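You operate a simulated robot arm through the tools that you are given. There is no shell and no other tool. Be economical: measure what you need, move in short steps, check, and stop when the job is done.

You run a simulated robot arm. Do the job below in one go: nothing can be reset, and whatever is moved stays where it is left.

Task
Latch the tank lid, stir the glue and feed the glue tray up to MIN.
Fine: latch before the stirrer runs; stir till the streaks are gone, stirrer off, then feed; slide the tray lid shut; spill nothing.
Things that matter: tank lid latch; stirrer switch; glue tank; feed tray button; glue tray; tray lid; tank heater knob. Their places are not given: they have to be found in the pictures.

It is judged by the outcome, as a careful person would: the job done as asked, and still so three seconds after it is handed in. It fails if anything else is knocked over, pushed out of place, dropped, spilled or broken. A push-on lid holds only when it is set on centred and level and pressed home; a screw cap is set on level and turned clockwise until tight.

Robot
A 7-joint arm with a two-finger parallel gripper, fixed in place. Base frame: the origin is at the foot of the arm, x ahead of it, y to its left, z up. Lengths are in mm, angles in rad, forces in N, time in s.
With the tool pointing down near the work surface it reaches from about 200 to 660 mm from the base axis. Its first joint turns from -1.152 to 1.152 rad. Payload 1.57 kg.
The tool frame sits at the grasp point between the pads (the TCP): z along the fingers, y along the line on which they close. The tips reach 30 mm beyond it. The gripper opens to 110 mm. The fingers are 24 mm wide and 12 mm thick; the gripper's body (48 by 112 mm) begins 78 mm behind the TCP.
Orientation is told as [roll, pitch, yaw] about the base's x, y, z axes, in that order, counted from this pose: with the fingers straight down and closing along the base's y, the tool's x points along the base's -x, its y along +y and its z along -z.

Tools
- The arm moves only by the tool nudge_tool. Its argument "motion" is text: rows parted by semicolons, each of 7 numbers parted by spaces: the turn, a rotation vector about the tool's x, y, z in rad, then the shift along the tool's x, y, z in mm, then the opening, from 0 (shut) to 1 (fully open). In form: wx wy wz dx dy dz jaw; .... A call has 1 to 20 rows; each row is the pose to reach, as a shift and turn from the pose commanded when the call began, along the tool's axes at that moment. Each row takes 0.2 s and may step no farther than 50 mm and 0.15 rad from the row before; otherwise, or with a gripper value out of range, the whole call is refused. A pose out of reach is approached as far as the arm can. The call stops where the force on the tool passes 40 N (or 10 N more than at its start, if that is more) or the arm is blocked; 0.2 s more then pass. The fingers move at their own pace (about 108 mm/s each) and stop on an object; they squeeze with about 32 N. The grip force told is the motor's: it shows also when the fingers shut on nothing. Time passes only in rows, and 0.2 s behind the last, so rows that repeat a pose let the fingers close. The reply holds the time, the measured pose of the TCP, the force on the tool along the base axes, the opening and the grip force, in the units named above and with some noise.
- Cameras (640 x 400 px; columns grow to the right, rows downward): "scene" is fixed at [155, -394.2, 1384]; the picture's right is [0.84, -0.55, 0.00], its down [-0.40, -0.60, -0.69] and it looks along [0.38, 0.58, -0.72] (base axes); focal length 214 px, centre (320, 200). "wrist" rides on the gripper at [70, 16, -141] in the tool frame; the picture's right is [-0.23, 0.97, 0.00], its down [-0.86, -0.20, -0.48] and it looks along [-0.47, -0.11, 0.88] (tool axes); focal length 222 px, centre (320, 200).
- capture(camera): a new picture of that camera. The clock stands still meanwhile.
- measure_at(camera, pixels): for up to 12 pixels [column, row] of the newest picture of that camera ("zoom" is the newest enlarged one), the place [x, y, z] in the base frame of the surface seen there, good to about 2 mm. The clock stands still meanwhile.
- inspect(camera, box): a new picture of the part [left, top, right, bottom] of that camera's present view, enlarged. The clock stands still meanwhile.
- hand_in(): hands the job in; it is judged then, once.

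Work in short steps. Measure before you move; look again where a grasp or a placing could have gone wrong, and mend it. You have 80 turns and 34 pictures in all, those below and enlarged ones among them. Open the gripper and draw the arm clear of the work before you hand the job in, unless the task says otherwise; then end with one line.

The tools are called as a command line: name --argument value ..., lists and objects as JSON in quotes. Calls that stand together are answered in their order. nudge_tool: Moves the arm, as the interface text tells. Its arguments: {"type":"object","properties":{"motion":{"type":"string"}},"required":["motion"]} The other tools are called the same way: capture (camera) takes a picture; measure_at (camera, pixels) gives the place of the surface under pixels of a picture; inspect (camera, box) takes an enlarged picture of a part of a camera's view; hand_in () hands the job in.

At the start:

```text
time: 0.0
tcp_pos: [355.2, 70.8, 1329.0]
tcp_rot: [0.0, 0.0, -0.001]
force: [0.8, 1.1, 0.0]
width: 110.1
grip_force: 0.0
```

scene: 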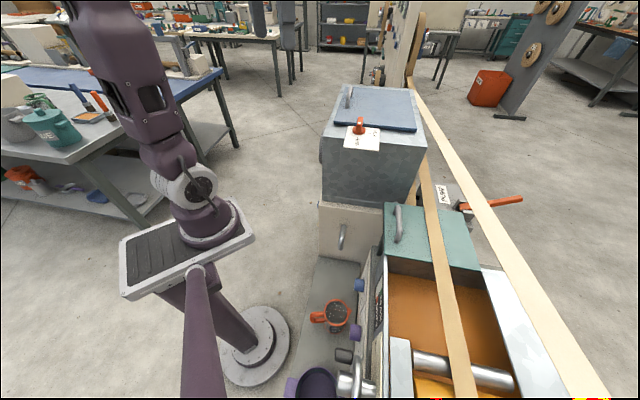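
wrist: 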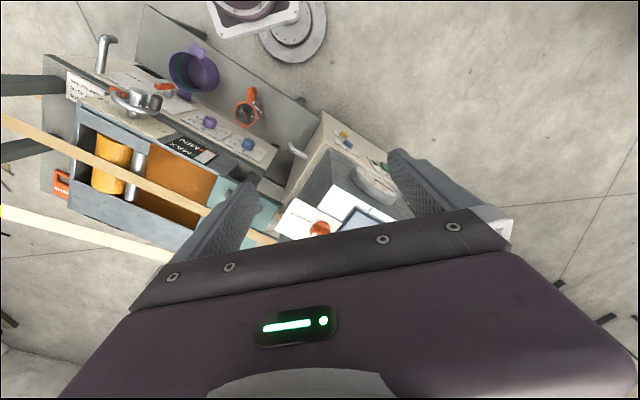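

The scene shows the grey tank with a red latch near (360,128), and the tray with the teal lid near (430,230). I'll enlarge these areas to read the labels.

inspect --camera "scene" --box '[300, 70, 460, 170]'

inspect --camera "wrist" --box '[40, 20, 400, 245]'

inspect --camera "scene" --box '[280, 180, 600, 400]'

```text
4.00 times, centred on (380, 120) of scene
```

zoom: 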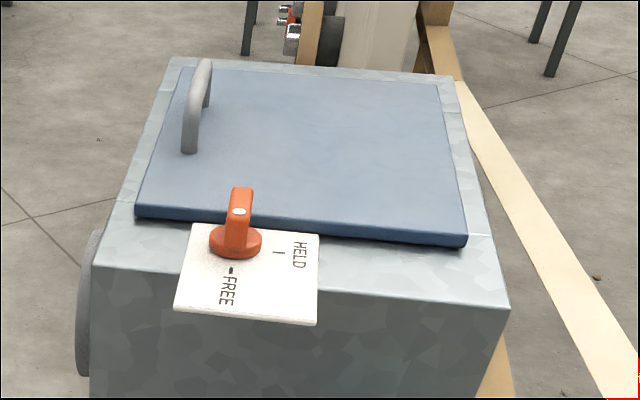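

```text
1.78 times, centred on (220, 132) of wrist
```

zoom: 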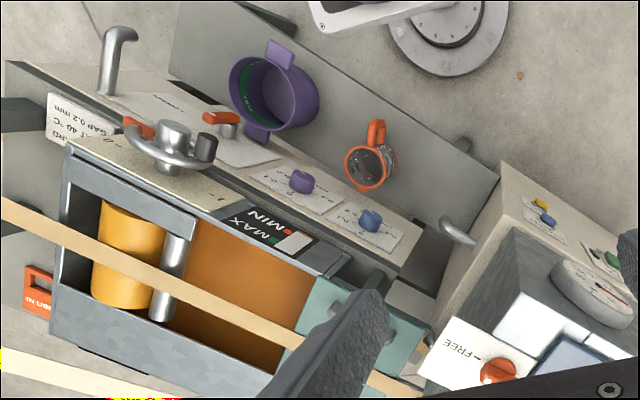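

```text
1.82 times, centred on (440, 290) of scene
```

zoom: 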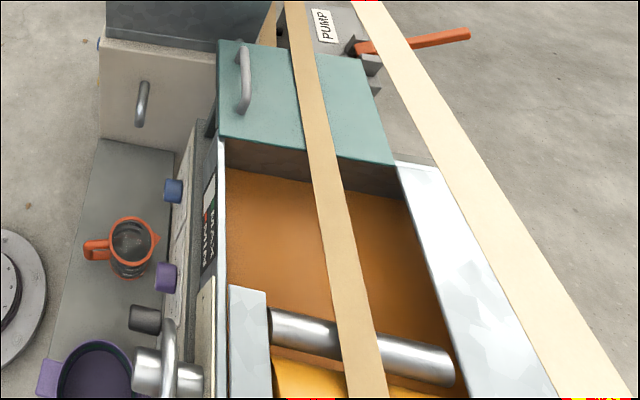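

The machine faces the arm. I'll measure key points in the scene and wrist pictures before moving the arm for better views of the panels.

measure_at --camera "scene" --pixels '[[360, 121], [358, 131], [324, 136], [408, 148], [345, 230], [398, 222], [361, 286], [357, 331], [336, 314], [410, 300], [370, 370], [465, 257]]'

measure_at --camera "wrist" --pixels '[[343, 134], [346, 144], [386, 160], [372, 185], [248, 144], [209, 122], [165, 86], [155, 98], [298, 150], [205, 152], [235, 190], [320, 228]]'

```text
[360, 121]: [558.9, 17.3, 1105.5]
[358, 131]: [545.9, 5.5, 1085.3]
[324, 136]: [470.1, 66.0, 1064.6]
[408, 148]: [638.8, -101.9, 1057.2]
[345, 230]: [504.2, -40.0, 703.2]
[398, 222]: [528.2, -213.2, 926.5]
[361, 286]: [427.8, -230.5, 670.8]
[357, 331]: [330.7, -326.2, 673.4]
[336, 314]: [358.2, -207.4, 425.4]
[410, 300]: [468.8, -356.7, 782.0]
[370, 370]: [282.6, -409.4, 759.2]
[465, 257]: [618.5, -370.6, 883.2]
```

```text
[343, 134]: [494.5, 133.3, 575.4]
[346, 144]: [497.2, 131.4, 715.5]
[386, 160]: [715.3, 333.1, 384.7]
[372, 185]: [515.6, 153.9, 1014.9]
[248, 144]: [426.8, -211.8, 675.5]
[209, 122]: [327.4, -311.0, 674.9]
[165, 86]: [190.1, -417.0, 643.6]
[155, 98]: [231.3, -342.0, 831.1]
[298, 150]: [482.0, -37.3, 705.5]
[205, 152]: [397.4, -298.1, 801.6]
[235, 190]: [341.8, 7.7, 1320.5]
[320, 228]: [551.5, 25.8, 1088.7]
```

Machine is turned by 45°: its front faces (-1,+1). I move the tool in front of the cream cabinet to see its buttons (near (497,131,715)) and the gauge.

nudge_tool --motion "0 0 0.06 3 20 41 1; 0 0 0.12 6 40 82 1; 0 0 0.18 9 60 123 1; 0 0 0.24 12 80 164 1; 0 0 0.30 15 100 205 1; 0 0 0.36 18 120 246 1; 0 0 0.42 21 140 287 1; 0 0 0.48 25 160 329 1; 0 0 0.48 25 160 329 1"

capture --camera "wrist"

```text
time: 2.0
tcp_pos: [329.8, 229.7, 1000.5]
tcp_rot: [-0.001, -0.001, -0.48]
force: [-0.2, 0.4, 0.9]
width: 109.9
grip_force: 0.0
```

```text
28 pictures are left
```

wrist: 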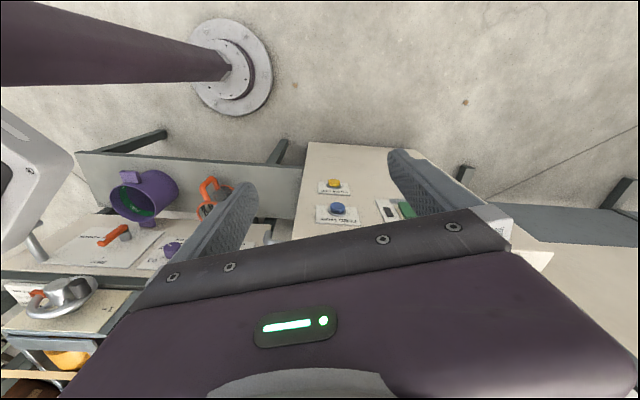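

Buttons (335,183) yellow, (338,208) blue and a green switch (405,209) are visible. Enlarge and measure.

inspect --camera "wrist" --box '[290, 140, 450, 240]'

measure_at --camera "wrist" --pixels '[[334, 182], [337, 207], [385, 208], [404, 210], [350, 160], [350, 225], [310, 150], [310, 225], [322, 187]]'

```text
4.00 times, centred on (370, 190) of wrist
```

zoom: 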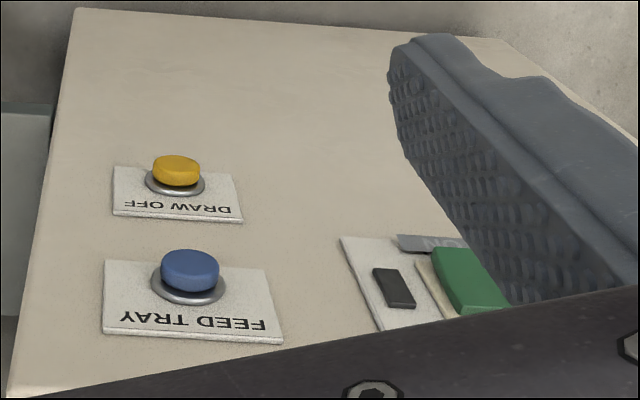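

```text
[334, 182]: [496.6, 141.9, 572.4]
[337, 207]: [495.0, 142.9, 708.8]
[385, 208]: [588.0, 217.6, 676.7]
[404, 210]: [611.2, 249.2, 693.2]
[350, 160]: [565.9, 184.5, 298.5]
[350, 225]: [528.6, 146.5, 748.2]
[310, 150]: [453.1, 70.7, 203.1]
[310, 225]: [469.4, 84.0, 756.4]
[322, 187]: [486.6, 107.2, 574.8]
```

Face of cabinet lies at x−y≈384; FEED TRAY is the blue button at (495,143,709). I move along the face and tilt the tool to see the switch at about (600,235,690).

nudge_tool --motion "0 0 0.061 -16.4 33.4 28 1; 0 0 0.122 -32.8 66.8 56 1; 0 0 0.183 -49.2 100.2 84 1; 0 0 0.244 -65.6 133.6 112 1; 0 0 0.305 -82 167 140 1; 0 0 0.305 -82 167 140 1"

nudge_tool --motion "0 -0.12 0 0 0 0 1; 0 -0.24 0 0 0 0 1; 0 -0.36 0 0 0 0 1; 0 -0.48 0 0 0 0 1; 0 -0.6 0 0 0 0 1; 0 -0.6 0 0 0 0 1"

capture --camera "wrist"

```text
time: 3.4
tcp_pos: [480.7, 339.6, 860.2]
tcp_rot: [-0.001, 0.0, -0.785]
force: [-1.1, 0.9, 0.9]
width: 109.8
grip_force: 0.0
```

```text
time: 4.8
tcp_pos: [479.5, 340.5, 860.0]
tcp_rot: [0.001, -0.603, -0.785]
force: [0.5, 0.5, -0.7]
width: 109.9
grip_force: 0.0
```

```text
26 pictures are left
```

wrist: 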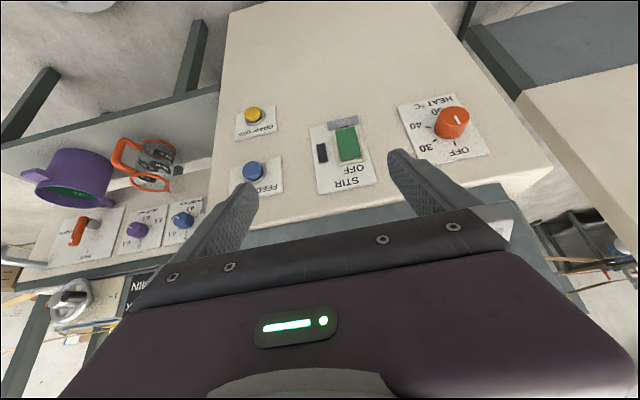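

STIR switch at (345,145), heat knob at (452,122). Enlarge and measure.

inspect --camera "wrist" --box '[220, 85, 500, 210]'

measure_at --camera "wrist" --pixels '[[254, 115], [253, 171], [321, 153], [345, 134], [350, 155], [343, 122], [300, 150], [452, 122], [372, 185], [280, 110]]'

```text
2.29 times, centred on (360, 148) of wrist
```

zoom: 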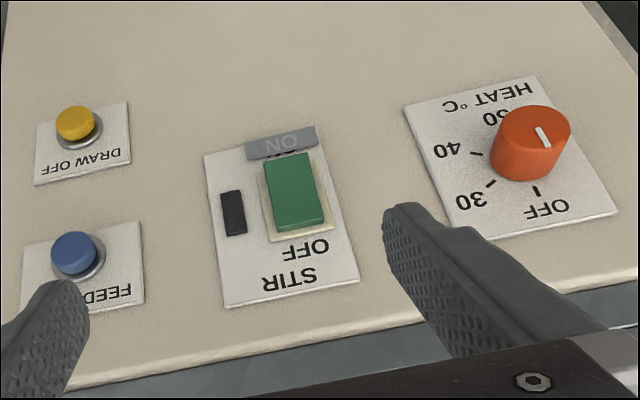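

```text
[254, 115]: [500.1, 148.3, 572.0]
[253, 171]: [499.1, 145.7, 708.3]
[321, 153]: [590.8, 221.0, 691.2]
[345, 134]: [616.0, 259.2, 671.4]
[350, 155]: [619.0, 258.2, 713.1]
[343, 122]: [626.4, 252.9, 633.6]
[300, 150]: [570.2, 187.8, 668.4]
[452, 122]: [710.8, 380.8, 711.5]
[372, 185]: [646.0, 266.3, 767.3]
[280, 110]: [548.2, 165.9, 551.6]
```

The rocker's OFF end is at the top and its ON end at the bottom (z≈655). Next I view the round thing on the tank's front, which may be a sight glass for the streaks.

nudge_tool --motion "0 0 0 -28 -16 -28 1; 0 0 0 -56 -32 -56 1; 0 0 0 -84 -47 -84 1; 0 0 0 -112 -63 -112 1; 0 0 0 -140 -78 -140 1; 0 0 0 -169 -94 -168 1; 0 0 0 -169 -94 -168 1"

capture --camera "wrist"

capture --camera "scene"

```text
time: 6.4
tcp_pos: [443.5, 242.7, 1093.6]
tcp_rot: [-0.001, -0.599, -0.784]
force: [0.0, -0.6, -0.4]
width: 110.1
grip_force: 0.0
```

```text
24 pictures are left
```

wrist: 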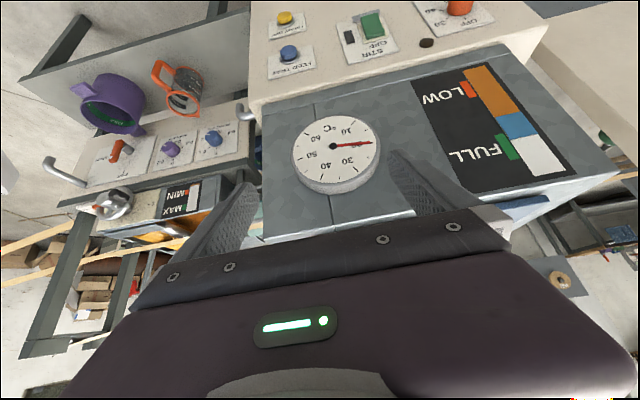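

```text
23 pictures are left
```

scene: 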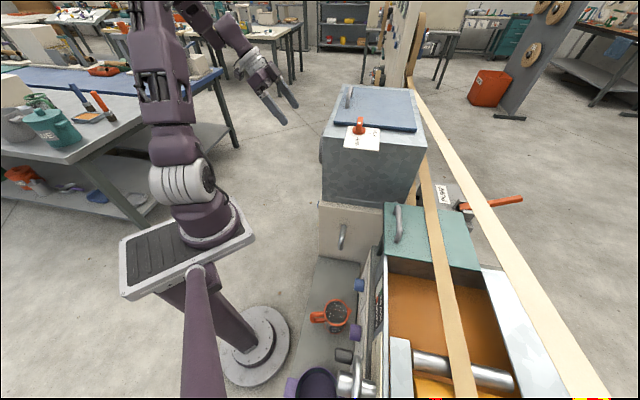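

A thermometer (~10-ish °C) and a level strip with orange and blue layers are seen; the tray gauge MIN/MAX is at (180,197). Enlarge both.

inspect --camera "wrist" --box '[280, 60, 600, 220]'

inspect --camera "wrist" --box '[70, 100, 250, 240]'

measure_at --camera "wrist" --pixels '[[335, 170], [337, 146], [510, 100], [528, 150], [180, 205], [195, 190], [300, 230], [590, 175], [270, 120], [490, 105]]'

```text
2.00 times, centred on (440, 140) of wrist
```

zoom: 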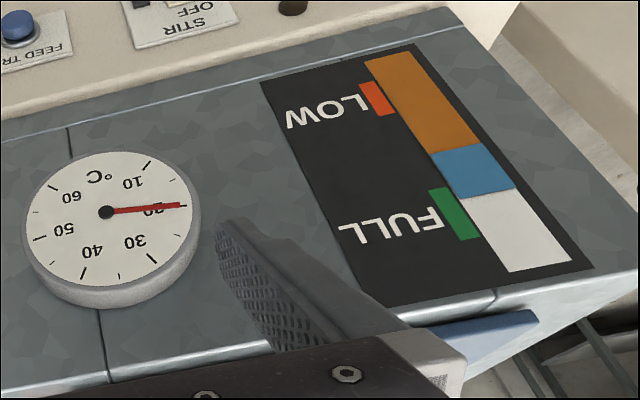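

```text
2.86 times, centred on (160, 170) of wrist
```

zoom: 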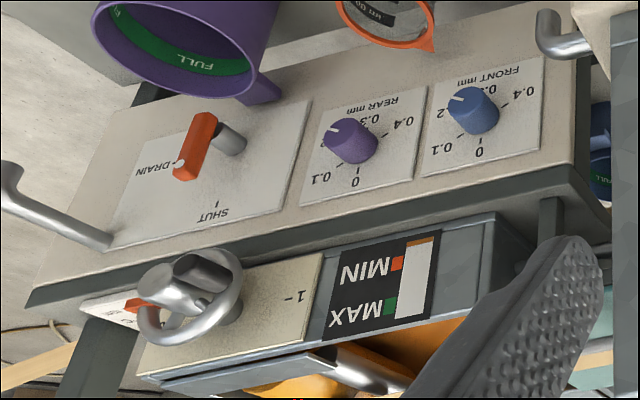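

```text
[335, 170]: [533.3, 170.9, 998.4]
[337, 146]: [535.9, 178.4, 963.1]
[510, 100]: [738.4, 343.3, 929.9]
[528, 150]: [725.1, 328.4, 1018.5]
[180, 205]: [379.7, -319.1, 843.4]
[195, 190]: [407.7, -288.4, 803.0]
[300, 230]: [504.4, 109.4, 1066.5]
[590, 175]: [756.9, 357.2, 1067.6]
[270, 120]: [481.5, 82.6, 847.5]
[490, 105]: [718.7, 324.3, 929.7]
```

The tray has a DRAIN/SHUT valve and a near-empty gauge; I'll check that later. First I need a top view of the latch: rise, unpitch, and hover over it.

nudge_tool --motion "0 0.1 0 -27 0 -40 1; 0 0.2 0 -55 0 -80 1; 0 0.3 0 -82 0 -120 1; 0 0.4 0 -115 -18 -97 1; 0 0.5 0 -148 -36 -75 1; 0 0.6 0 -181 -54 -52 1; 0 0.6 0 -214 -71 -30 1; 0 0.6 0 -214 -71 -30 1"

capture --camera "wrist"

```text
time: 8.2
tcp_pos: [505.3, 80.5, 1238.7]
tcp_rot: [0.0, 0.0, -0.787]
force: [-0.6, -0.5, 0.3]
width: 109.9
grip_force: 0.1
```

```text
20 pictures are left
```

wrist: 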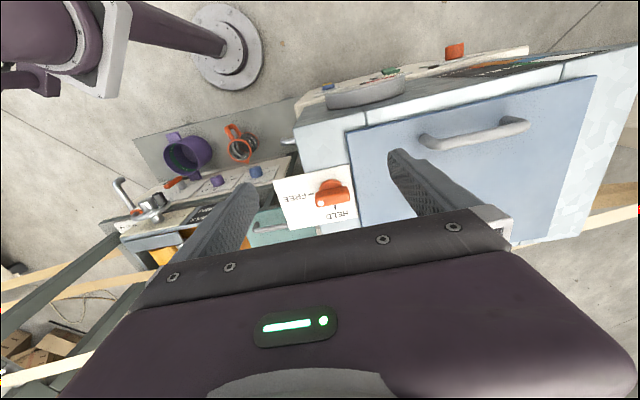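

inspect --camera "wrist" --box '[260, 150, 420, 250]'

measure_at --camera "wrist" --pixels '[[325, 184], [345, 190], [318, 198], [335, 208], [300, 190], [280, 190], [342, 170], [380, 170], [350, 130], [322, 200], [341, 202], [330, 196]]'

```text
4.00 times, centred on (340, 200) of wrist
```

zoom: 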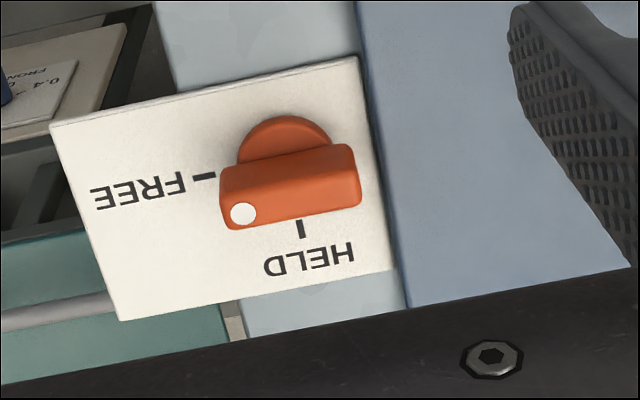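

```text
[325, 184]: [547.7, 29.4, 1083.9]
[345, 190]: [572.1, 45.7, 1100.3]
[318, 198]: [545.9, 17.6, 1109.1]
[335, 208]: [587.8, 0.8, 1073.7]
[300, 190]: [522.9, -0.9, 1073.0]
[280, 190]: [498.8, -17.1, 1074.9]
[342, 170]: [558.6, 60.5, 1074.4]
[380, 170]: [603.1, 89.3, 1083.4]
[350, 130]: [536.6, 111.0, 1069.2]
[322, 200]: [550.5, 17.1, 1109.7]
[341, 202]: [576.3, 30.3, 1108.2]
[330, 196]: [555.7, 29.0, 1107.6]
```

Latch bar points with its white dot to FREE (-1,-1); HELD is at (+1,-1), so it turns +90° seen from above. Measure the bar's outline in the zoom.

measure_at --camera "zoom" --pixels '[[228, 205], [243, 214], [352, 185], [290, 165], [290, 195], [290, 215], [340, 155], [235, 178], [285, 122], [245, 150], [322, 135], [300, 230]]'

```text
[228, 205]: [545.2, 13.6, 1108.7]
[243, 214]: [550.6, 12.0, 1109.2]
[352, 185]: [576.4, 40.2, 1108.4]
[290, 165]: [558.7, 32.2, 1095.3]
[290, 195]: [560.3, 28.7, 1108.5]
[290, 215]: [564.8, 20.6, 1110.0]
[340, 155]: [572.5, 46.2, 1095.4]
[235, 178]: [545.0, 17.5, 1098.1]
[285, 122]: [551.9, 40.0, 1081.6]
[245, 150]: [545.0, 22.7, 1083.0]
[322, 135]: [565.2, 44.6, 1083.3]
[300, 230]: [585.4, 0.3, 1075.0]
```

Bar centre ≈ (562,26), top z 1109, 14 wide, 45 long. I move above it while turning the tool to yaw −2.36, so the fingers straddle the bar.

nudge_tool --motion "0 0 0.131 -7 0 0 1; 0 0 0.262 -14 0 0 1; 0 0 0.393 -20 0 0 1; 0 0 0.524 -27 1 0 1; 0 0 0.655 -34 1 0 1; 0 0 0.785 -40 1 5 1; 0 0 0.916 -47 1 10 0.8; 0 0 1.047 -54 2 20 0.6; 0 0 1.178 -61 2 30 0.6; 0 0 1.309 -67 2 40 0.6; 0 0 1.44 -74 2 50 0.6; 0 0 1.571 -78.5 2.3 60 0.6; 0 0 1.571 -78.5 2.3 60 0.6"

```text
time: 11.0
tcp_pos: [562.5, 27.4, 1179.9]
tcp_rot: [0.001, 0.0, -2.357]
force: [0.9, -0.2, -0.4]
width: 65.9
grip_force: 0.1
```

At the latch bar; descend so the tips come to z≈1093, then close.

nudge_tool --motion "0 0 0 0 1 30 0.5; 0 0 0 0 1 50 0.4; 0 0 0 0 1 57 0.4; 0 0 0 0 1 57 0; 0 0 0 0 1 57 0; 0 0 0 0 1 57 0; 0 0 0 0 1 57 0"

```text
time: 12.6
tcp_pos: [564.2, 26.9, 1122.0]
tcp_rot: [-0.001, 0.0, -2.356]
force: [-15.4, 8.6, -2.4]
width: 15.9
grip_force: 31.6
```

Gripped (15.9 mm). Now turn +90° seen from above (tool z −1.57), correcting the 1 mm offset.

nudge_tool --motion "0 0 0 0 -1 0 0; 0 0 -0.12 0 -1 0 0; 0 0 -0.24 0 -1 0 0; 0 0 -0.36 0 -1 0 0; 0 0 -0.48 0 -1 0 0; 0 0 -0.6 0 -1 0 0; 0 0 -0.72 0 -1 0 0; 0 0 -0.84 0 -1 0 0; 0 0 -0.96 0 -1 0 0; 0 0 -1.08 0 -1 0 0; 0 0 -1.2 0 -1 0 0; 0 0 -1.32 0 -1 0 0; 0 0 -1.44 0 -1 0 0; 0 0 -1.571 0 -1 0 0; 0 0 -1.571 0 -1 0 0"

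```text
time: 15.8
tcp_pos: [562.1, 26.2, 1124.1]
tcp_rot: [-0.002, 0.002, -0.784]
force: [-25.3, -2.6, -9.6]
width: 15.9
grip_force: 31.7
```

All rows ran and the yaw is −0.784. Release, rise and look.

nudge_tool --motion "0 0 0 0 0 0 0.4; 0 0 0 0 0 0 0.4; 0 0 0 0 0 -40 0.6; 0 0 0 0 0 -80 1; 0 0 0 50 0 -115 1; 0 0 0 78 0 -117 1; 0 0 0 78 0 -117 1"

inspect --camera "wrist" --box '[230, 120, 430, 245]'

```text
refused: row 5 steps farther than a row can; nothing moved
```

```text
3.20 times, centred on (330, 182) of wrist
```

zoom: 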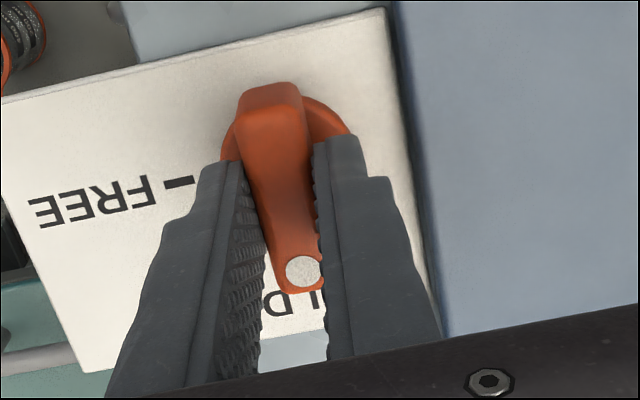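

The dot now points to HELD. Release, rise, then move away toward the tray for a view of the drain valve and card.

nudge_tool --motion "0 0 0 0 0 0 0.4; 0 0 0 0 0 0 0.4; 0 0 0 0 0 -40 0.6; 0 0 0 0 0 -80 1; 0 0 0 0 0 -117 1; 0 0 0 26 -39 -117 1; 0 0 0 52 -78 -117 1; 0 0 0 78 -117 -117 1; 0 0 0 105 -157 -117 1; 0 0 0 131 -196 -117 1"

```text
time: 18.0
tcp_pos: [333.0, -19.7, 1239.4]
tcp_rot: [0.001, 0.001, -0.785]
force: [-0.2, 0.3, -0.1]
width: 110.0
grip_force: 0.0
```

Continue to a viewpoint over the tray's front shelf.

nudge_tool --motion "0 0 0 -12 -30 34 1; 0 0 0 -25 -60 68 1; 0 0 0 -37 -90 103 1; 0 0 0 -49 -120 137 1; 0 0 0 -61 -150 171 1; 0 0 0 -74 -180 205 1; 0 0 0 -86 -211 240 1; 0 0 0 -86 -211 240 1"

capture --camera "wrist"

```text
time: 19.8
tcp_pos: [245.3, -231.4, 999.4]
tcp_rot: [0.001, 0.0, -0.785]
force: [-0.6, -0.9, 0.1]
width: 109.8
grip_force: 0.1
```

```text
17 pictures are left
```

wrist: 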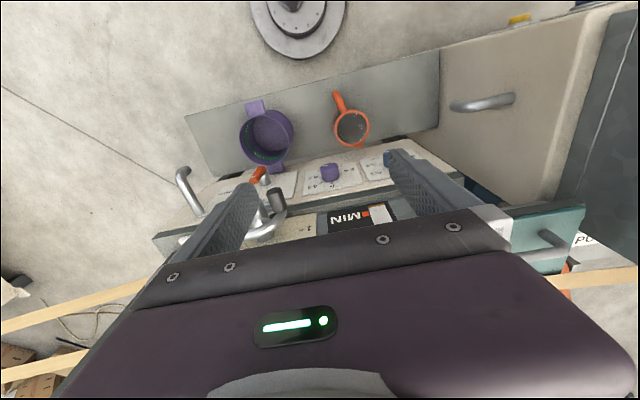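

The valve isn't readable from here. I move back and tilt for a more frontal view of the lower panel.

nudge_tool --motion "0 0 0.083 18 31 20 1; 0 0 0.166 36 61 40 1; 0 0 0.249 54 92 60 1; 0 0 0.332 71 122 80 1; 0 0 0.415 89 153 100 1; 0 0 0.415 89 153 100 1"

nudge_tool --motion "0 -0.12 0 0 0 0 1; 0 -0.24 0 0 0 0 1; 0 -0.36 0 0 0 0 1; 0 -0.48 0 0 0 0 1; 0 -0.6 0 0 0 0 1; 0 -0.6 0 0 0 0 1"

capture --camera "wrist"

```text
time: 21.2
tcp_pos: [289.7, -61.1, 897.1]
tcp_rot: [-0.001, 0.0, -1.202]
force: [0.0, -0.3, -0.3]
width: 109.9
grip_force: 0.1
```

```text
time: 22.6
tcp_pos: [325.2, -40.9, 893.2]
tcp_rot: [-0.001, -0.603, -1.201]
force: [0.1, 0.4, 0.5]
width: 110.0
grip_force: 0.0
out of reach, approached as far as the arm can: row 1, 2, 3, 4, 5, 6
```

```text
16 pictures are left
```

wrist: 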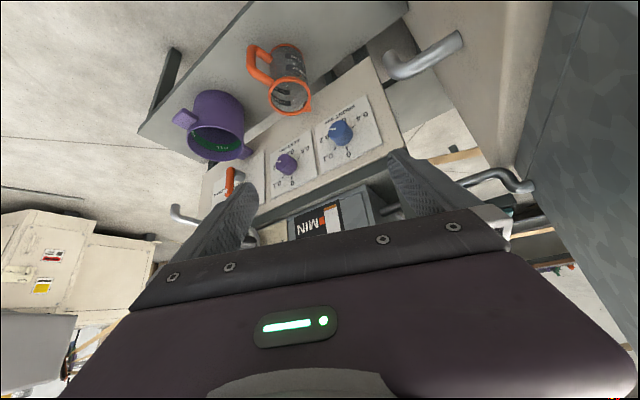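

Valve at (230,182) is half hidden by the left finger; I close the fingers and enlarge that area.

nudge_tool --motion "0 0 0 0 0 0 0; 0 0 0 0 0 0 0; 0 0 0 0 0 0 0"

inspect --camera "wrist" --box '[160, 130, 300, 250]'

```text
time: 23.4
tcp_pos: [324.6, -41.9, 892.9]
tcp_rot: [-0.002, -0.6, -1.2]
force: [0.2, -0.2, -1.1]
width: 0.1
grip_force: 21.1
```

```text
3.33 times, centred on (230, 190) of wrist
```

zoom: 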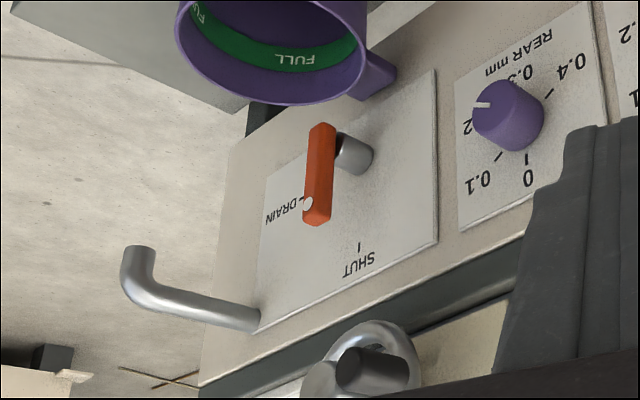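

The bar's dot end points up to SHUT, so the drain is shut; the heater is at OFF and I'll leave it. Next: unpitch, keeping fingers shut, and head for the STIR switch.

nudge_tool --motion "0 0.12 0 0 0 0 0; 0 0.24 0 0 0 0 0; 0 0.36 0 0 0 0 0; 0 0.48 0 0 0 0 0; 0 0.6 0 0 0 0 0; 0 0.6 0 0 0 0 0"

```text
time: 24.8
tcp_pos: [325.8, -41.4, 892.6]
tcp_rot: [0.0, -0.001, -1.203]
force: [-0.2, 0.1, -0.1]
width: 0.2
grip_force: 21.9
```

Go around in front of the cabinet with yaw −0.785.

nudge_tool --motion "0 0 -0.06 49 3 0 0; 0 0 -0.12 98 5 0 0; 0 0 -0.18 148 8 0 0; 0 0 -0.24 166 52 0 0; 0 0 -0.3 184 96 0 0; 0 0 -0.36 201 140 0 0; 0 0 -0.418 219 185 0 0; 0 0 -0.418 219 185 0 0"

```text
time: 26.6
tcp_pos: [418.6, 229.7, 893.3]
tcp_rot: [0.0, -0.001, -0.782]
force: [-0.9, -0.4, -0.5]
width: 0.0
grip_force: 21.3
```

Pitch forward to 1.2 rad while moving to a standoff in front of the switch.

nudge_tool --motion "0 -0.133 0 1 17 19 0; 0 -0.267 0 3 35 38 0; 0 -0.4 0 4 52 57 0; 0 -0.533 0 6 69 77 0; 0 -0.667 0 7 87 96 0; 0 -0.8 0 9 104 115 0; 0 -0.933 0 10 121 134 0; 0 -1.067 0 12 139 153 0; 0 -1.2 0 13 156 173 0; 0 -1.2 0 13 156 173 0"

capture --camera "wrist"

```text
time: 28.8
tcp_pos: [494.2, 300.8, 748.7]
tcp_rot: [-0.027, -1.159, -0.776]
force: [-0.2, 1.0, 0.0]
width: 0.0
grip_force: 21.2
out of reach, approached as far as the arm can: row 8, 9, 10
```

```text
14 pictures are left
```

wrist: 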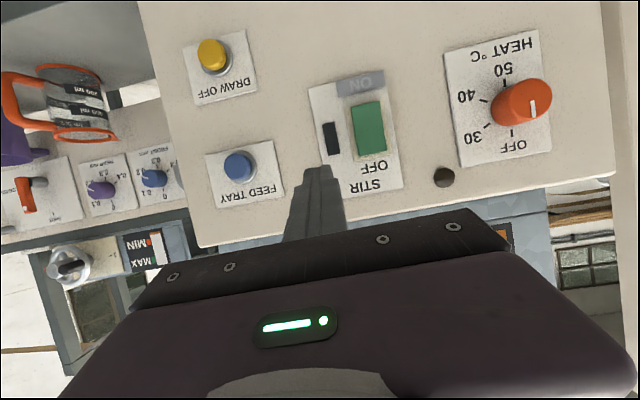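

Good frontal view; heater at OFF. Measure the rocker and the feed button again.

measure_at --camera "wrist" --pixels '[[364, 108], [368, 128], [374, 150], [354, 130], [383, 127], [361, 103], [361, 83], [395, 140], [238, 165], [320, 172], [310, 110], [331, 138]]'

```text
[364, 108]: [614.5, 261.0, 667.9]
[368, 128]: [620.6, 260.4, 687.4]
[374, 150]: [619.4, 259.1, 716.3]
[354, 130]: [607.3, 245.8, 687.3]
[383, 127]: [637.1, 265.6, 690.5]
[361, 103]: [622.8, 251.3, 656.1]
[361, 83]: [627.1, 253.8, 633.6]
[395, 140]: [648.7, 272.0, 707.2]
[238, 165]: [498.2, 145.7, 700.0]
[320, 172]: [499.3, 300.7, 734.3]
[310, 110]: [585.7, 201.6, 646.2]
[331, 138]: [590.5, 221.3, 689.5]
```

Rocker's ON end protrudes at (614.5,261,668). Full 1.2 pitch is out of reach, so I reduce pitch to about 0.8 first.

nudge_tool --motion "0 0.13 0 0 0 0 0; 0 0.26 0 0 0 0 0; 0 0.36 0 0 0 0 0; 0 0.36 0 0 0 0 0"

```text
time: 29.8
tcp_pos: [493.7, 300.8, 749.7]
tcp_rot: [0.001, -0.837, -0.781]
force: [-0.1, -0.2, 0.2]
width: 0.0
grip_force: 21.3
```

Now move to standoff 30 mm before the rocker's ON end.

nudge_tool --motion "0 0 0 4 19 28 0; 0 0 0 8 38 55 0; 0 0 0 12.4 57.7 83.2 0; 0 0 0 12.4 57.7 83.2 0"

capture --camera "wrist"

```text
time: 30.8
tcp_pos: [544.8, 294.3, 700.5]
tcp_rot: [0.001, -0.84, -0.782]
force: [1.1, 0.3, -0.1]
width: 0.0
grip_force: 21.4
out of reach, approached as far as the arm can: row 2, 3, 4
```

```text
13 pictures are left
```

wrist: 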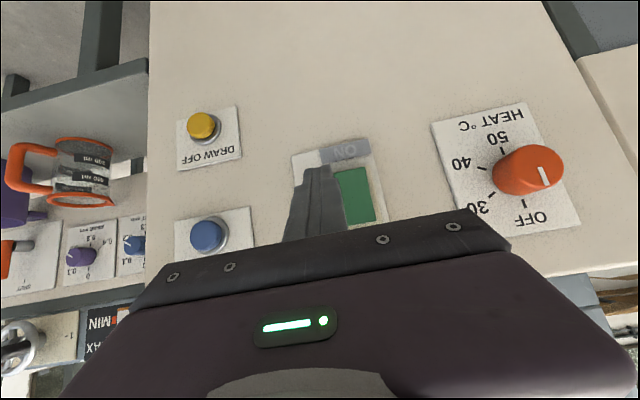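

Reach is limited in this attitude; turning the tool more radially (yaw −0.2) brings the wrist nearer. I rotate in place about the vertical.

nudge_tool --motion "-0.108 0 -0.097 0 0 0 0; -0.216 0 -0.195 0 0 0 0; -0.323 0 -0.292 0 0 0 0; -0.431 0 -0.389 0 0 0 0; -0.431 0 -0.389 0 0 0 0"

```text
time: 32.0
tcp_pos: [544.4, 294.3, 700.4]
tcp_rot: [-0.001, -0.838, -0.199]
force: [-0.2, 0.5, -0.8]
width: 0.1
grip_force: 21.2
```

Move to 12 mm before contact.

nudge_tool --motion "0 0 0 -6 0.5 18 0; 0 0 0 -11.5 0.9 36 0; 0 0 0 -11.5 0.9 36 0"

inspect --camera "wrist" --box '[230, 60, 510, 235]'

```text
time: 32.8
tcp_pos: [579.0, 287.6, 685.8]
tcp_rot: [-0.005, -0.839, -0.199]
force: [-0.5, 0.8, 0.5]
width: 0.0
grip_force: 21.9
```

```text
2.29 times, centred on (370, 148) of wrist
```

zoom: 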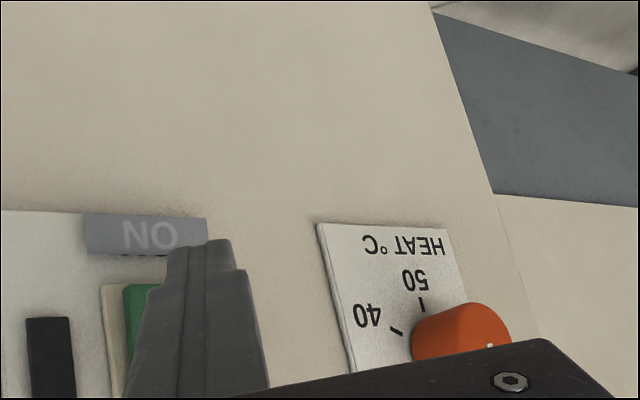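

The tip is over the ON end. Push along the face normal in small steps, up to 19 mm, then back off.

nudge_tool --motion "0 0 0 -2.8 -2.8 3.1 0; 0 0 0 -5.6 -5.5 6.2 0; 0 0 0 -7.2 -7.2 8.1 0; 0 0 0 -8.3 -8.3 9.3 0; 0 0 0 -9.5 -9.4 10.6 0; 0 0 0 -10.6 -10.5 11.8 0"

```text
time: 34.2
tcp_pos: [591.1, 275.9, 685.7]
tcp_rot: [-0.001, -0.838, -0.2]
force: [-14.2, 5.9, 6.0]
width: 0.2
grip_force: 21.2
```

Contact force ~15 N felt. Back off 25 mm and check the rocker and lamp.

nudge_tool --motion "0 0 0 14 14 -15.5 0; 0 0 0 28 27 -31 0; 0 0 0 28 27 -31 0"

inspect --camera "wrist" --box '[190, 60, 470, 235]'

```text
time: 35.0
tcp_pos: [555.5, 309.6, 686.2]
tcp_rot: [-0.004, -0.84, -0.199]
force: [0.5, -0.1, 0.1]
width: 0.1
grip_force: 21.2
```

```text
2.29 times, centred on (330, 148) of wrist
```

zoom: 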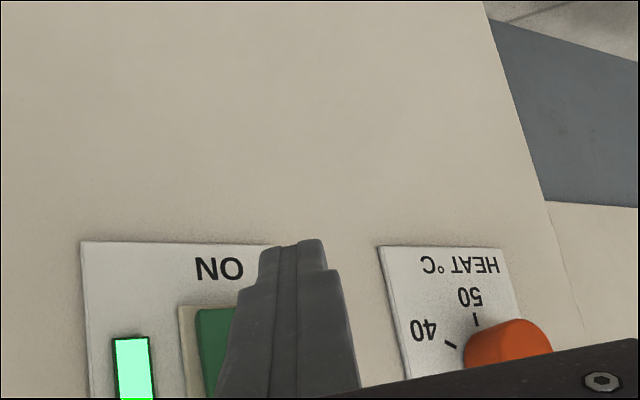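

Lamp is lit: the stirrer runs. Rise to a view of the tank's level strip to watch the mixing.

nudge_tool --motion "0 0 0 -26 2 -36 0; 0 0 0 -53 3 -72 0; 0 0 0 -80 5 -107 0; 0 0 0 -107 7 -143 0; 0 0 0 -133 8 -179 0; 0 0 0 -160 10 -215 0; 0 0 0 -187 12 -250 0; 0 0 0 -213 13 -286 0; 0 0 0 -240 14.8 -322 0; 0 0 0 -240 14.8 -322 0"

capture --camera "wrist"

```text
time: 37.2
tcp_pos: [481.9, 340.3, 1079.4]
tcp_rot: [-0.003, -0.841, -0.197]
force: [0.0, 0.6, 0.4]
width: 0.1
grip_force: 21.6
```

```text
10 pictures are left
```

wrist: 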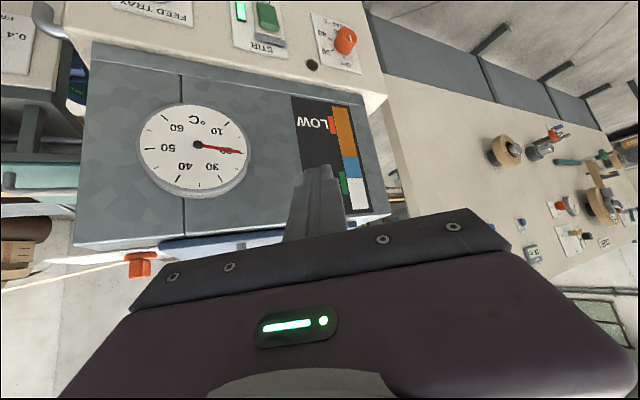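

The strip still shows the blue layer over orange. I let the stirrer run about 8 s in place.

nudge_tool --motion "0 0 0 0 0 0 0; 0 0 0 0 0 0 0; 0 0 0 0 0 0 0; 0 0 0 0 0 0 0; 0 0 0 0 0 0 0; 0 0 0 0 0 0 0; 0 0 0 0 0 0 0; 0 0 0 0 0 0 0; 0 0 0 0 0 0 0; 0 0 0 0 0 0 0; 0 0 0 0 0 0 0; 0 0 0 0 0 0 0; 0 0 0 0 0 0 0; 0 0 0 0 0 0 0; 0 0 0 0 0 0 0; 0 0 0 0 0 0 0; 0 0 0 0 0 0 0; 0 0 0 0 0 0 0; 0 0 0 0 0 0 0; 0 0 0 0 0 0 0"

nudge_tool --motion "0 0 0 0 0 0 0; 0 0 0 0 0 0 0; 0 0 0 0 0 0 0; 0 0 0 0 0 0 0; 0 0 0 0 0 0 0; 0 0 0 0 0 0 0; 0 0 0 0 0 0 0; 0 0 0 0 0 0 0; 0 0 0 0 0 0 0; 0 0 0 0 0 0 0; 0 0 0 0 0 0 0; 0 0 0 0 0 0 0; 0 0 0 0 0 0 0; 0 0 0 0 0 0 0; 0 0 0 0 0 0 0; 0 0 0 0 0 0 0; 0 0 0 0 0 0 0; 0 0 0 0 0 0 0; 0 0 0 0 0 0 0; 0 0 0 0 0 0 0"

inspect --camera "wrist" --box '[220, 0, 420, 220]'

```text
time: 41.4
tcp_pos: [482.1, 341.5, 1078.0]
tcp_rot: [-0.003, -0.84, -0.198]
force: [0.4, 0.1, 0.4]
width: 0.0
grip_force: 21.1
```

```text
time: 45.6
tcp_pos: [481.5, 340.4, 1078.9]
tcp_rot: [-0.005, -0.84, -0.2]
force: [0.6, 0.8, 0.0]
width: 0.0
grip_force: 21.7
```

```text
1.82 times, centred on (320, 110) of wrist
```

zoom: 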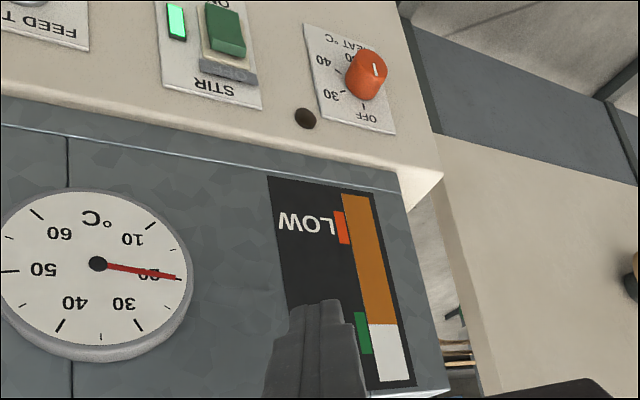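

The blue layer is gone: glue uniform. Now return to the switch and press its OFF (upper) end at z≈708.

nudge_tool --motion "0 0 0 23 -2.4 34.2 0; 0 0 0 46 -4.8 68.4 0; 0 0 0 69 -7.3 102.5 0; 0 0 0 92 -9.7 136.7 0; 0 0 0 115 -12.1 170.9 0; 0 0 0 138.4 -14.5 205 0; 0 0 0 161.5 -17 239.2 0; 0 0 0 184.5 -19.4 273.4 0; 0 0 0 207.6 -21.8 307.6 0; 0 0 0 207.6 -21.8 307.6 0"

nudge_tool --motion "0 0 0 -5.6 -5.5 6.2 0; 0 0 0 -11.1 -11 12.4 0; 0 0 0 -16.7 -16.6 18.6 0; 0 0 0 -18.9 -18.8 21.1 0; 0 0 0 -20.6 -20.4 23 0; 0 0 0 -21.7 -21.5 24.2 0"

```text
time: 47.8
tcp_pos: [565.2, 302.3, 718.6]
tcp_rot: [-0.005, -0.841, -0.198]
force: [0.4, 0.0, 0.7]
width: 0.0
grip_force: 21.6
```

```text
time: 49.2
tcp_pos: [591.5, 275.0, 719.4]
tcp_rot: [-0.001, -0.836, -0.199]
force: [-29.4, 9.2, 19.8]
width: 0.0
grip_force: 21.1
```

Pushed home with ~35 N. Back off and check the lamp.

nudge_tool --motion "0 0 0 11 11 -12 0; 0 0 0 28 27 -31 0; 0 0 0 33 33 -37 0; 0 0 0 33 33 -37 0"

inspect --camera "wrist" --box '[160, 60, 440, 235]'

```text
time: 50.2
tcp_pos: [550.5, 315.0, 718.8]
tcp_rot: [-0.003, -0.841, -0.201]
force: [-0.6, -0.5, -0.1]
width: 0.1
grip_force: 21.3
```

```text
2.29 times, centred on (300, 148) of wrist
```

zoom: 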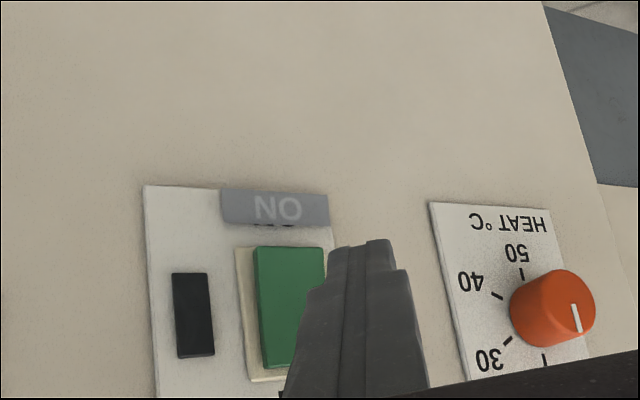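

Lamp dark: stirrer off. Next go to a standoff 30 mm before the FEED TRAY button with yaw −0.785.

nudge_tool --motion "0.086 0 0.078 9.6 -28.7 -9.8 0; 0.172 0 0.156 19 -57.4 -19.6 0; 0.259 0 0.233 28.7 -86 -29.3 0; 0.345 0 0.311 38 -114.8 -39 0; 0.434 0 0.391 47.8 -143.5 -48.9 0; 0.434 0 0.391 47.8 -143.5 -48.9 0"

capture --camera "wrist"

```text
time: 51.6
tcp_pos: [455.7, 187.9, 716.3]
tcp_rot: [-0.003, -0.839, -0.786]
force: [-0.2, 0.3, 0.0]
width: 0.0
grip_force: 21.5
```

```text
7 pictures are left
```

wrist: 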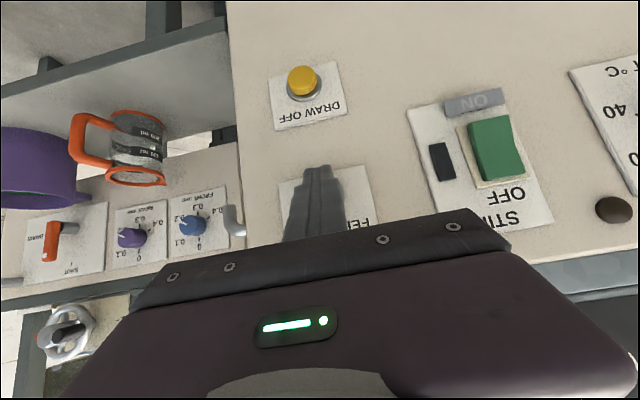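

Tip is lined up over the blue button. Press for about 1 s, retreat, then read the tray gauge in the scene view.

nudge_tool --motion "0 0 0 -10 0 11.1 0; 0 0 0 -18.7 0 20.8 0; 0 0 0 -22.1 0 24.5 0; 0 0 0 -24.1 0 26.7 0; 0 0 0 -25.4 0 28.2 0; 0 0 0 -25.4 0 28.2 0; 0 0 0 -25.4 0 28.2 0; 0 0 0 -25.4 0 28.2 0"

nudge_tool --motion "0 0 0 10 0 -11.1 0; 0 0 0 13.4 0 -14.9 0"

inspect --camera "scene" --box '[345, 240, 425, 320]'

```text
time: 53.4
tcp_pos: [481.5, 162.8, 716.8]
tcp_rot: [-0.002, -0.839, -0.785]
force: [-10.9, 16.3, -1.4]
width: 0.1
grip_force: 20.9
```

```text
time: 54.0
tcp_pos: [469.5, 174.8, 717.4]
tcp_rot: [0.001, -0.843, -0.787]
force: [0.6, 0.4, -0.7]
width: 0.0
grip_force: 21.1
```

```text
5.00 times, centred on (385, 280) of scene
```

zoom: 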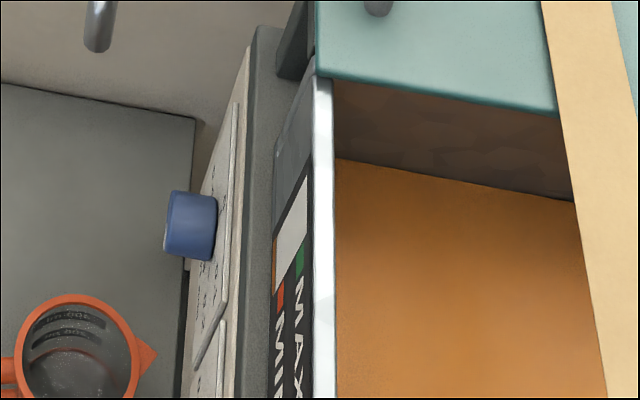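

The gauge strip lies around scene (379,272). I enlarge it tightly to read the present level against the red MIN mark.

inspect --camera "scene" --box '[367, 258, 399, 290]'

```text
12.50 times, centred on (383, 274) of scene
```

zoom: 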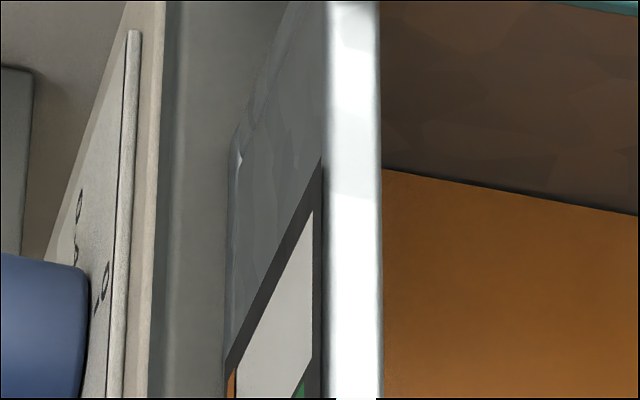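

The orange is only ~9 % of the strip; MIN lies at about 36 %. I press again, a bit deeper, holding ~3 s, and read while holding.

nudge_tool --motion "0 0 0 -8 0 8.9 0; 0 0 0 -13.4 0 14.9 0; 0 0 0 -14.7 0 16.3 0; 0 0 0 -14.7 0 16.3 0; 0 0 0 -14.7 0 16.3 0; 0 0 0 -14.7 0 16.3 0; 0 0 0 -14.7 0 16.3 0; 0 0 0 -14.7 0 16.3 0; 0 0 0 -14.7 0 16.3 0; 0 0 0 -14.7 0 16.3 0; 0 0 0 -14.7 0 16.3 0; 0 0 0 -14.7 0 16.3 0; 0 0 0 -14.7 0 16.3 0; 0 0 0 -14.7 0 16.3 0; 0 0 0 -14.7 0 16.3 0"

inspect --camera "scene" --box '[363, 268, 395, 288]'

```text
time: 57.2
tcp_pos: [482.9, 160.6, 717.5]
tcp_rot: [0.001, -0.84, -0.786]
force: [-15.0, 26.6, 1.4]
width: 0.0
grip_force: 20.9
```

```text
16.00 times, centred on (379, 278) of scene
```

zoom: 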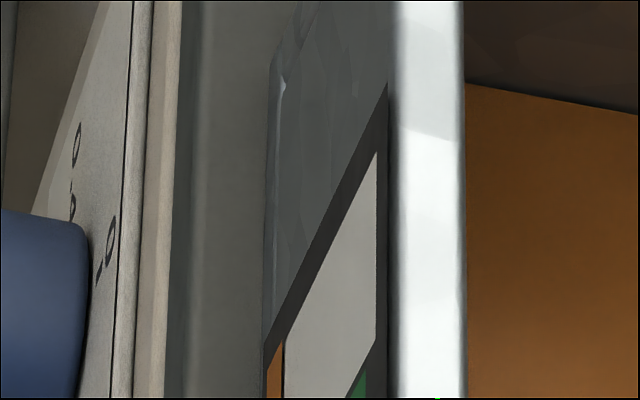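

Orange now reaches ~15 %. I measure z of the orange edge, strip ends and MIN/MAX marks for a better estimate.

measure_at --camera "zoom" --pixels '[[268, 380], [275, 375], [284, 365], [330, 300], [373, 165], [376, 300], [360, 385], [352, 394], [366, 375]]'

measure_at --camera "scene" --pixels '[[376, 299], [377, 299], [378, 297], [381, 292], [380, 293], [382, 291]]'

```text
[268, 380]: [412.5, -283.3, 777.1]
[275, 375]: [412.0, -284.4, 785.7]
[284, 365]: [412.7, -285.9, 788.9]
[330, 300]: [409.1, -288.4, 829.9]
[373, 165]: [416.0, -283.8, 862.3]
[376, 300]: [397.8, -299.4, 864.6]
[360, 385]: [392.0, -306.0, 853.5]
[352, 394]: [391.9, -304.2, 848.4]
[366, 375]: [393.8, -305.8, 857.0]
```

```text
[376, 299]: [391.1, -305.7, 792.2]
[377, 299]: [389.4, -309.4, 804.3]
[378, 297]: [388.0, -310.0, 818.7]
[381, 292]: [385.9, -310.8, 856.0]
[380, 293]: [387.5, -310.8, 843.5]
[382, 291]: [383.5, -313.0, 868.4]
```

Strip spans z 777–864; level ≈790, MIN mark centre ≈803, MAX ≈851; rate ≈2 mm/s. Hold ~5.6 s more, then read.

nudge_tool --motion "0 0 0 0 0 0 0; 0 0 0 0 0 0 0; 0 0 0 0 0 0 0; 0 0 0 0 0 0 0; 0 0 0 0 0 0 0; 0 0 0 0 0 0 0; 0 0 0 0 0 0 0; 0 0 0 0 0 0 0; 0 0 0 0 0 0 0; 0 0 0 0 0 0 0; 0 0 0 0 0 0 0; 0 0 0 0 0 0 0; 0 0 0 0 0 0 0; 0 0 0 0 0 0 0; 0 0 0 0 0 0 0; 0 0 0 0 0 0 0; 0 0 0 0 0 0 0; 0 0 0 0 0 0 0; 0 0 0 0 0 0 0; 0 0 0 0 0 0 0"

nudge_tool --motion "0 0 0 0 0 0 0; 0 0 0 0 0 0 0; 0 0 0 0 0 0 0; 0 0 0 0 0 0 0; 0 0 0 0 0 0 0; 0 0 0 0 0 0 0"

inspect --camera "scene" --box '[356, 278, 396, 303]'

```text
time: 61.4
tcp_pos: [483.2, 161.1, 715.4]
tcp_rot: [0.0, -0.837, -0.785]
force: [-20.8, 22.0, -0.8]
width: 0.1
grip_force: 21.2
```

```text
time: 62.8
tcp_pos: [482.5, 161.3, 717.9]
tcp_rot: [0.001, -0.838, -0.785]
force: [-21.6, 20.8, -1.3]
width: 0.0
grip_force: 21.0
```

```text
16.00 times, centred on (376, 290) of scene
```

zoom: 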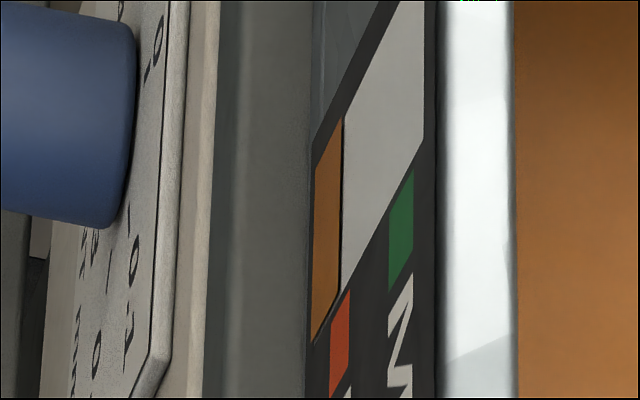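

The level (x≈341) is at the centre of the red MIN mark (330–350). A further ~1 s puts it just above centre; then release and retreat.

nudge_tool --motion "0 0 0 0 0 0 0; 0 0 0 0 0 0 0; 0 0 0 0 0 0 0; 0 0 0 0 0 0 0; 0 0 0 0 0 0 0; 0 0 0 13 0 -15 0; 0 0 0 26 0 -29 0; 0 0 0 39 0 -50 0; 0 0 0 39 0 -90 0; 0 0 0 39 0 -90 0"

measure_at --camera "scene" --pixels '[[395, 208], [399, 236], [397, 222], [387, 204], [442, 207], [388, 254], [480, 270], [430, 215], [410, 260], [440, 262], [420, 350], [402, 345]]'

```text
time: 65.0
tcp_pos: [416.0, 225.0, 747.7]
tcp_rot: [-0.004, -0.84, -0.786]
force: [-0.1, 0.6, 0.3]
width: 0.0
grip_force: 21.2
```

```text
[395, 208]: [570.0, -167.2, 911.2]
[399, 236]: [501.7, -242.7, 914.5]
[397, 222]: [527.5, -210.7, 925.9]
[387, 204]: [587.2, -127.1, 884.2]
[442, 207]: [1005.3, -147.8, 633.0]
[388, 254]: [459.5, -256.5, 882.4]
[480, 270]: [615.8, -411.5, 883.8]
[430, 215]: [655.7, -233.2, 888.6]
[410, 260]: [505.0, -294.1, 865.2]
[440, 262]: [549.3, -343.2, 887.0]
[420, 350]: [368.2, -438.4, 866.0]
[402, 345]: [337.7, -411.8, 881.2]
```

Feed done. Handle of the tray lid spans (570,-167)–(502,-243) at z≈926; the lid (181 mm long) must slide along (−1,−1). I unpitch, rise, and go around toward it.

nudge_tool --motion "0 0.12 0 -28 -11.2 -33.4 0; 0 0.24 0 -56 -22.4 -66.9 0; 0 0.36 0 -84 -33.6 -100 0; 0 0.48 0 -112 -44.9 -133.7 0; 0 0.6 0 -140 -56 -167 0; 0 0.72 0 -168 -67.3 -200.6 0; 0 0.84 0 -195.8 -78.5 -234 0; 0 0.84 0 -195.8 -78.5 -234 0"

measure_at --camera "scene" --pixels '[[400, 334], [400, 338], [400, 342], [395, 340], [408, 345], [392, 300], [430, 362], [480, 375], [452, 355], [445, 300], [390, 262], [436, 225]]'

```text
time: 66.8
tcp_pos: [332.1, 200.7, 1050.6]
tcp_rot: [0.0, 0.001, -0.785]
force: [0.1, 0.4, 0.4]
width: 0.0
grip_force: 21.2
```

```text
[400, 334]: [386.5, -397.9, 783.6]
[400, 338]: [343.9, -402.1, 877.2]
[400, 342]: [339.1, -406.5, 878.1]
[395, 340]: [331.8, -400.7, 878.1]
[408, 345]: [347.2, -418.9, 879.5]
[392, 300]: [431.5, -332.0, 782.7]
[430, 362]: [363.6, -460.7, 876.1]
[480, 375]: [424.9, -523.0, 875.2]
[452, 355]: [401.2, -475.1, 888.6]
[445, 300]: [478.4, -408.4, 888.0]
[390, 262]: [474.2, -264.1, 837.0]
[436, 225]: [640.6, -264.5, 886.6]
```

Plate edge near the roller at s≈−58, so the slide is ≈182 mm. Move around to above the handle, turning to yaw +0.785.

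nudge_tool --motion "0 0 -0.12 -22 -34.5 0 0; 0 0 -0.24 -44.5 -69 0 0; 0 0 -0.36 -67 -103.5 0 0; 0 0 -0.48 -89 -138 0 0; 0 0 -0.6 -111 -172.5 0 0; 0 0 -0.72 -133.6 -207 0 0; 0 0 -0.84 -176 -198 0 0.3; 0 0 -0.96 -218.5 -189 0 0.5; 0 0 -1.08 -261 -180 0 0.5; 0 0 -1.2 -303.5 -171 0 0.5; 0 0 -1.32 -346 -162 5 0.5; 0 0 -1.45 -388 -152.5 10 0.5; 0 0 -1.571 -430.6 -143.5 20 0.5; 0 0 -1.571 -430.6 -143.5 20 0.5"

capture --camera "wrist"

```text
time: 69.8
tcp_pos: [444.2, -72.1, 1018.2]
tcp_rot: [-0.002, -0.001, 0.783]
force: [0.1, 0.4, -0.5]
width: 54.9
grip_force: 0.1
out of reach, approached as far as the arm can: row 9, 10, 11, 12, 13, 14
```

```text
2 pictures are left
```

wrist: 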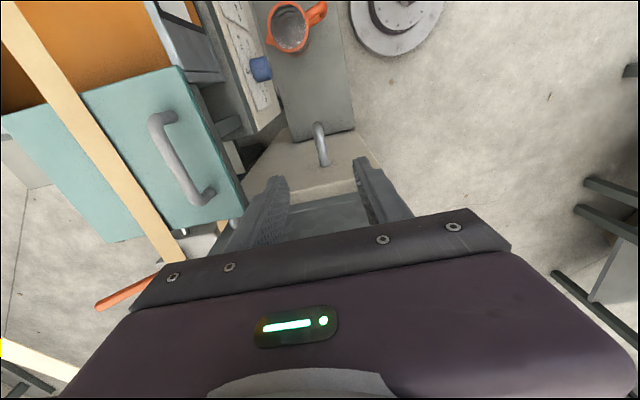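

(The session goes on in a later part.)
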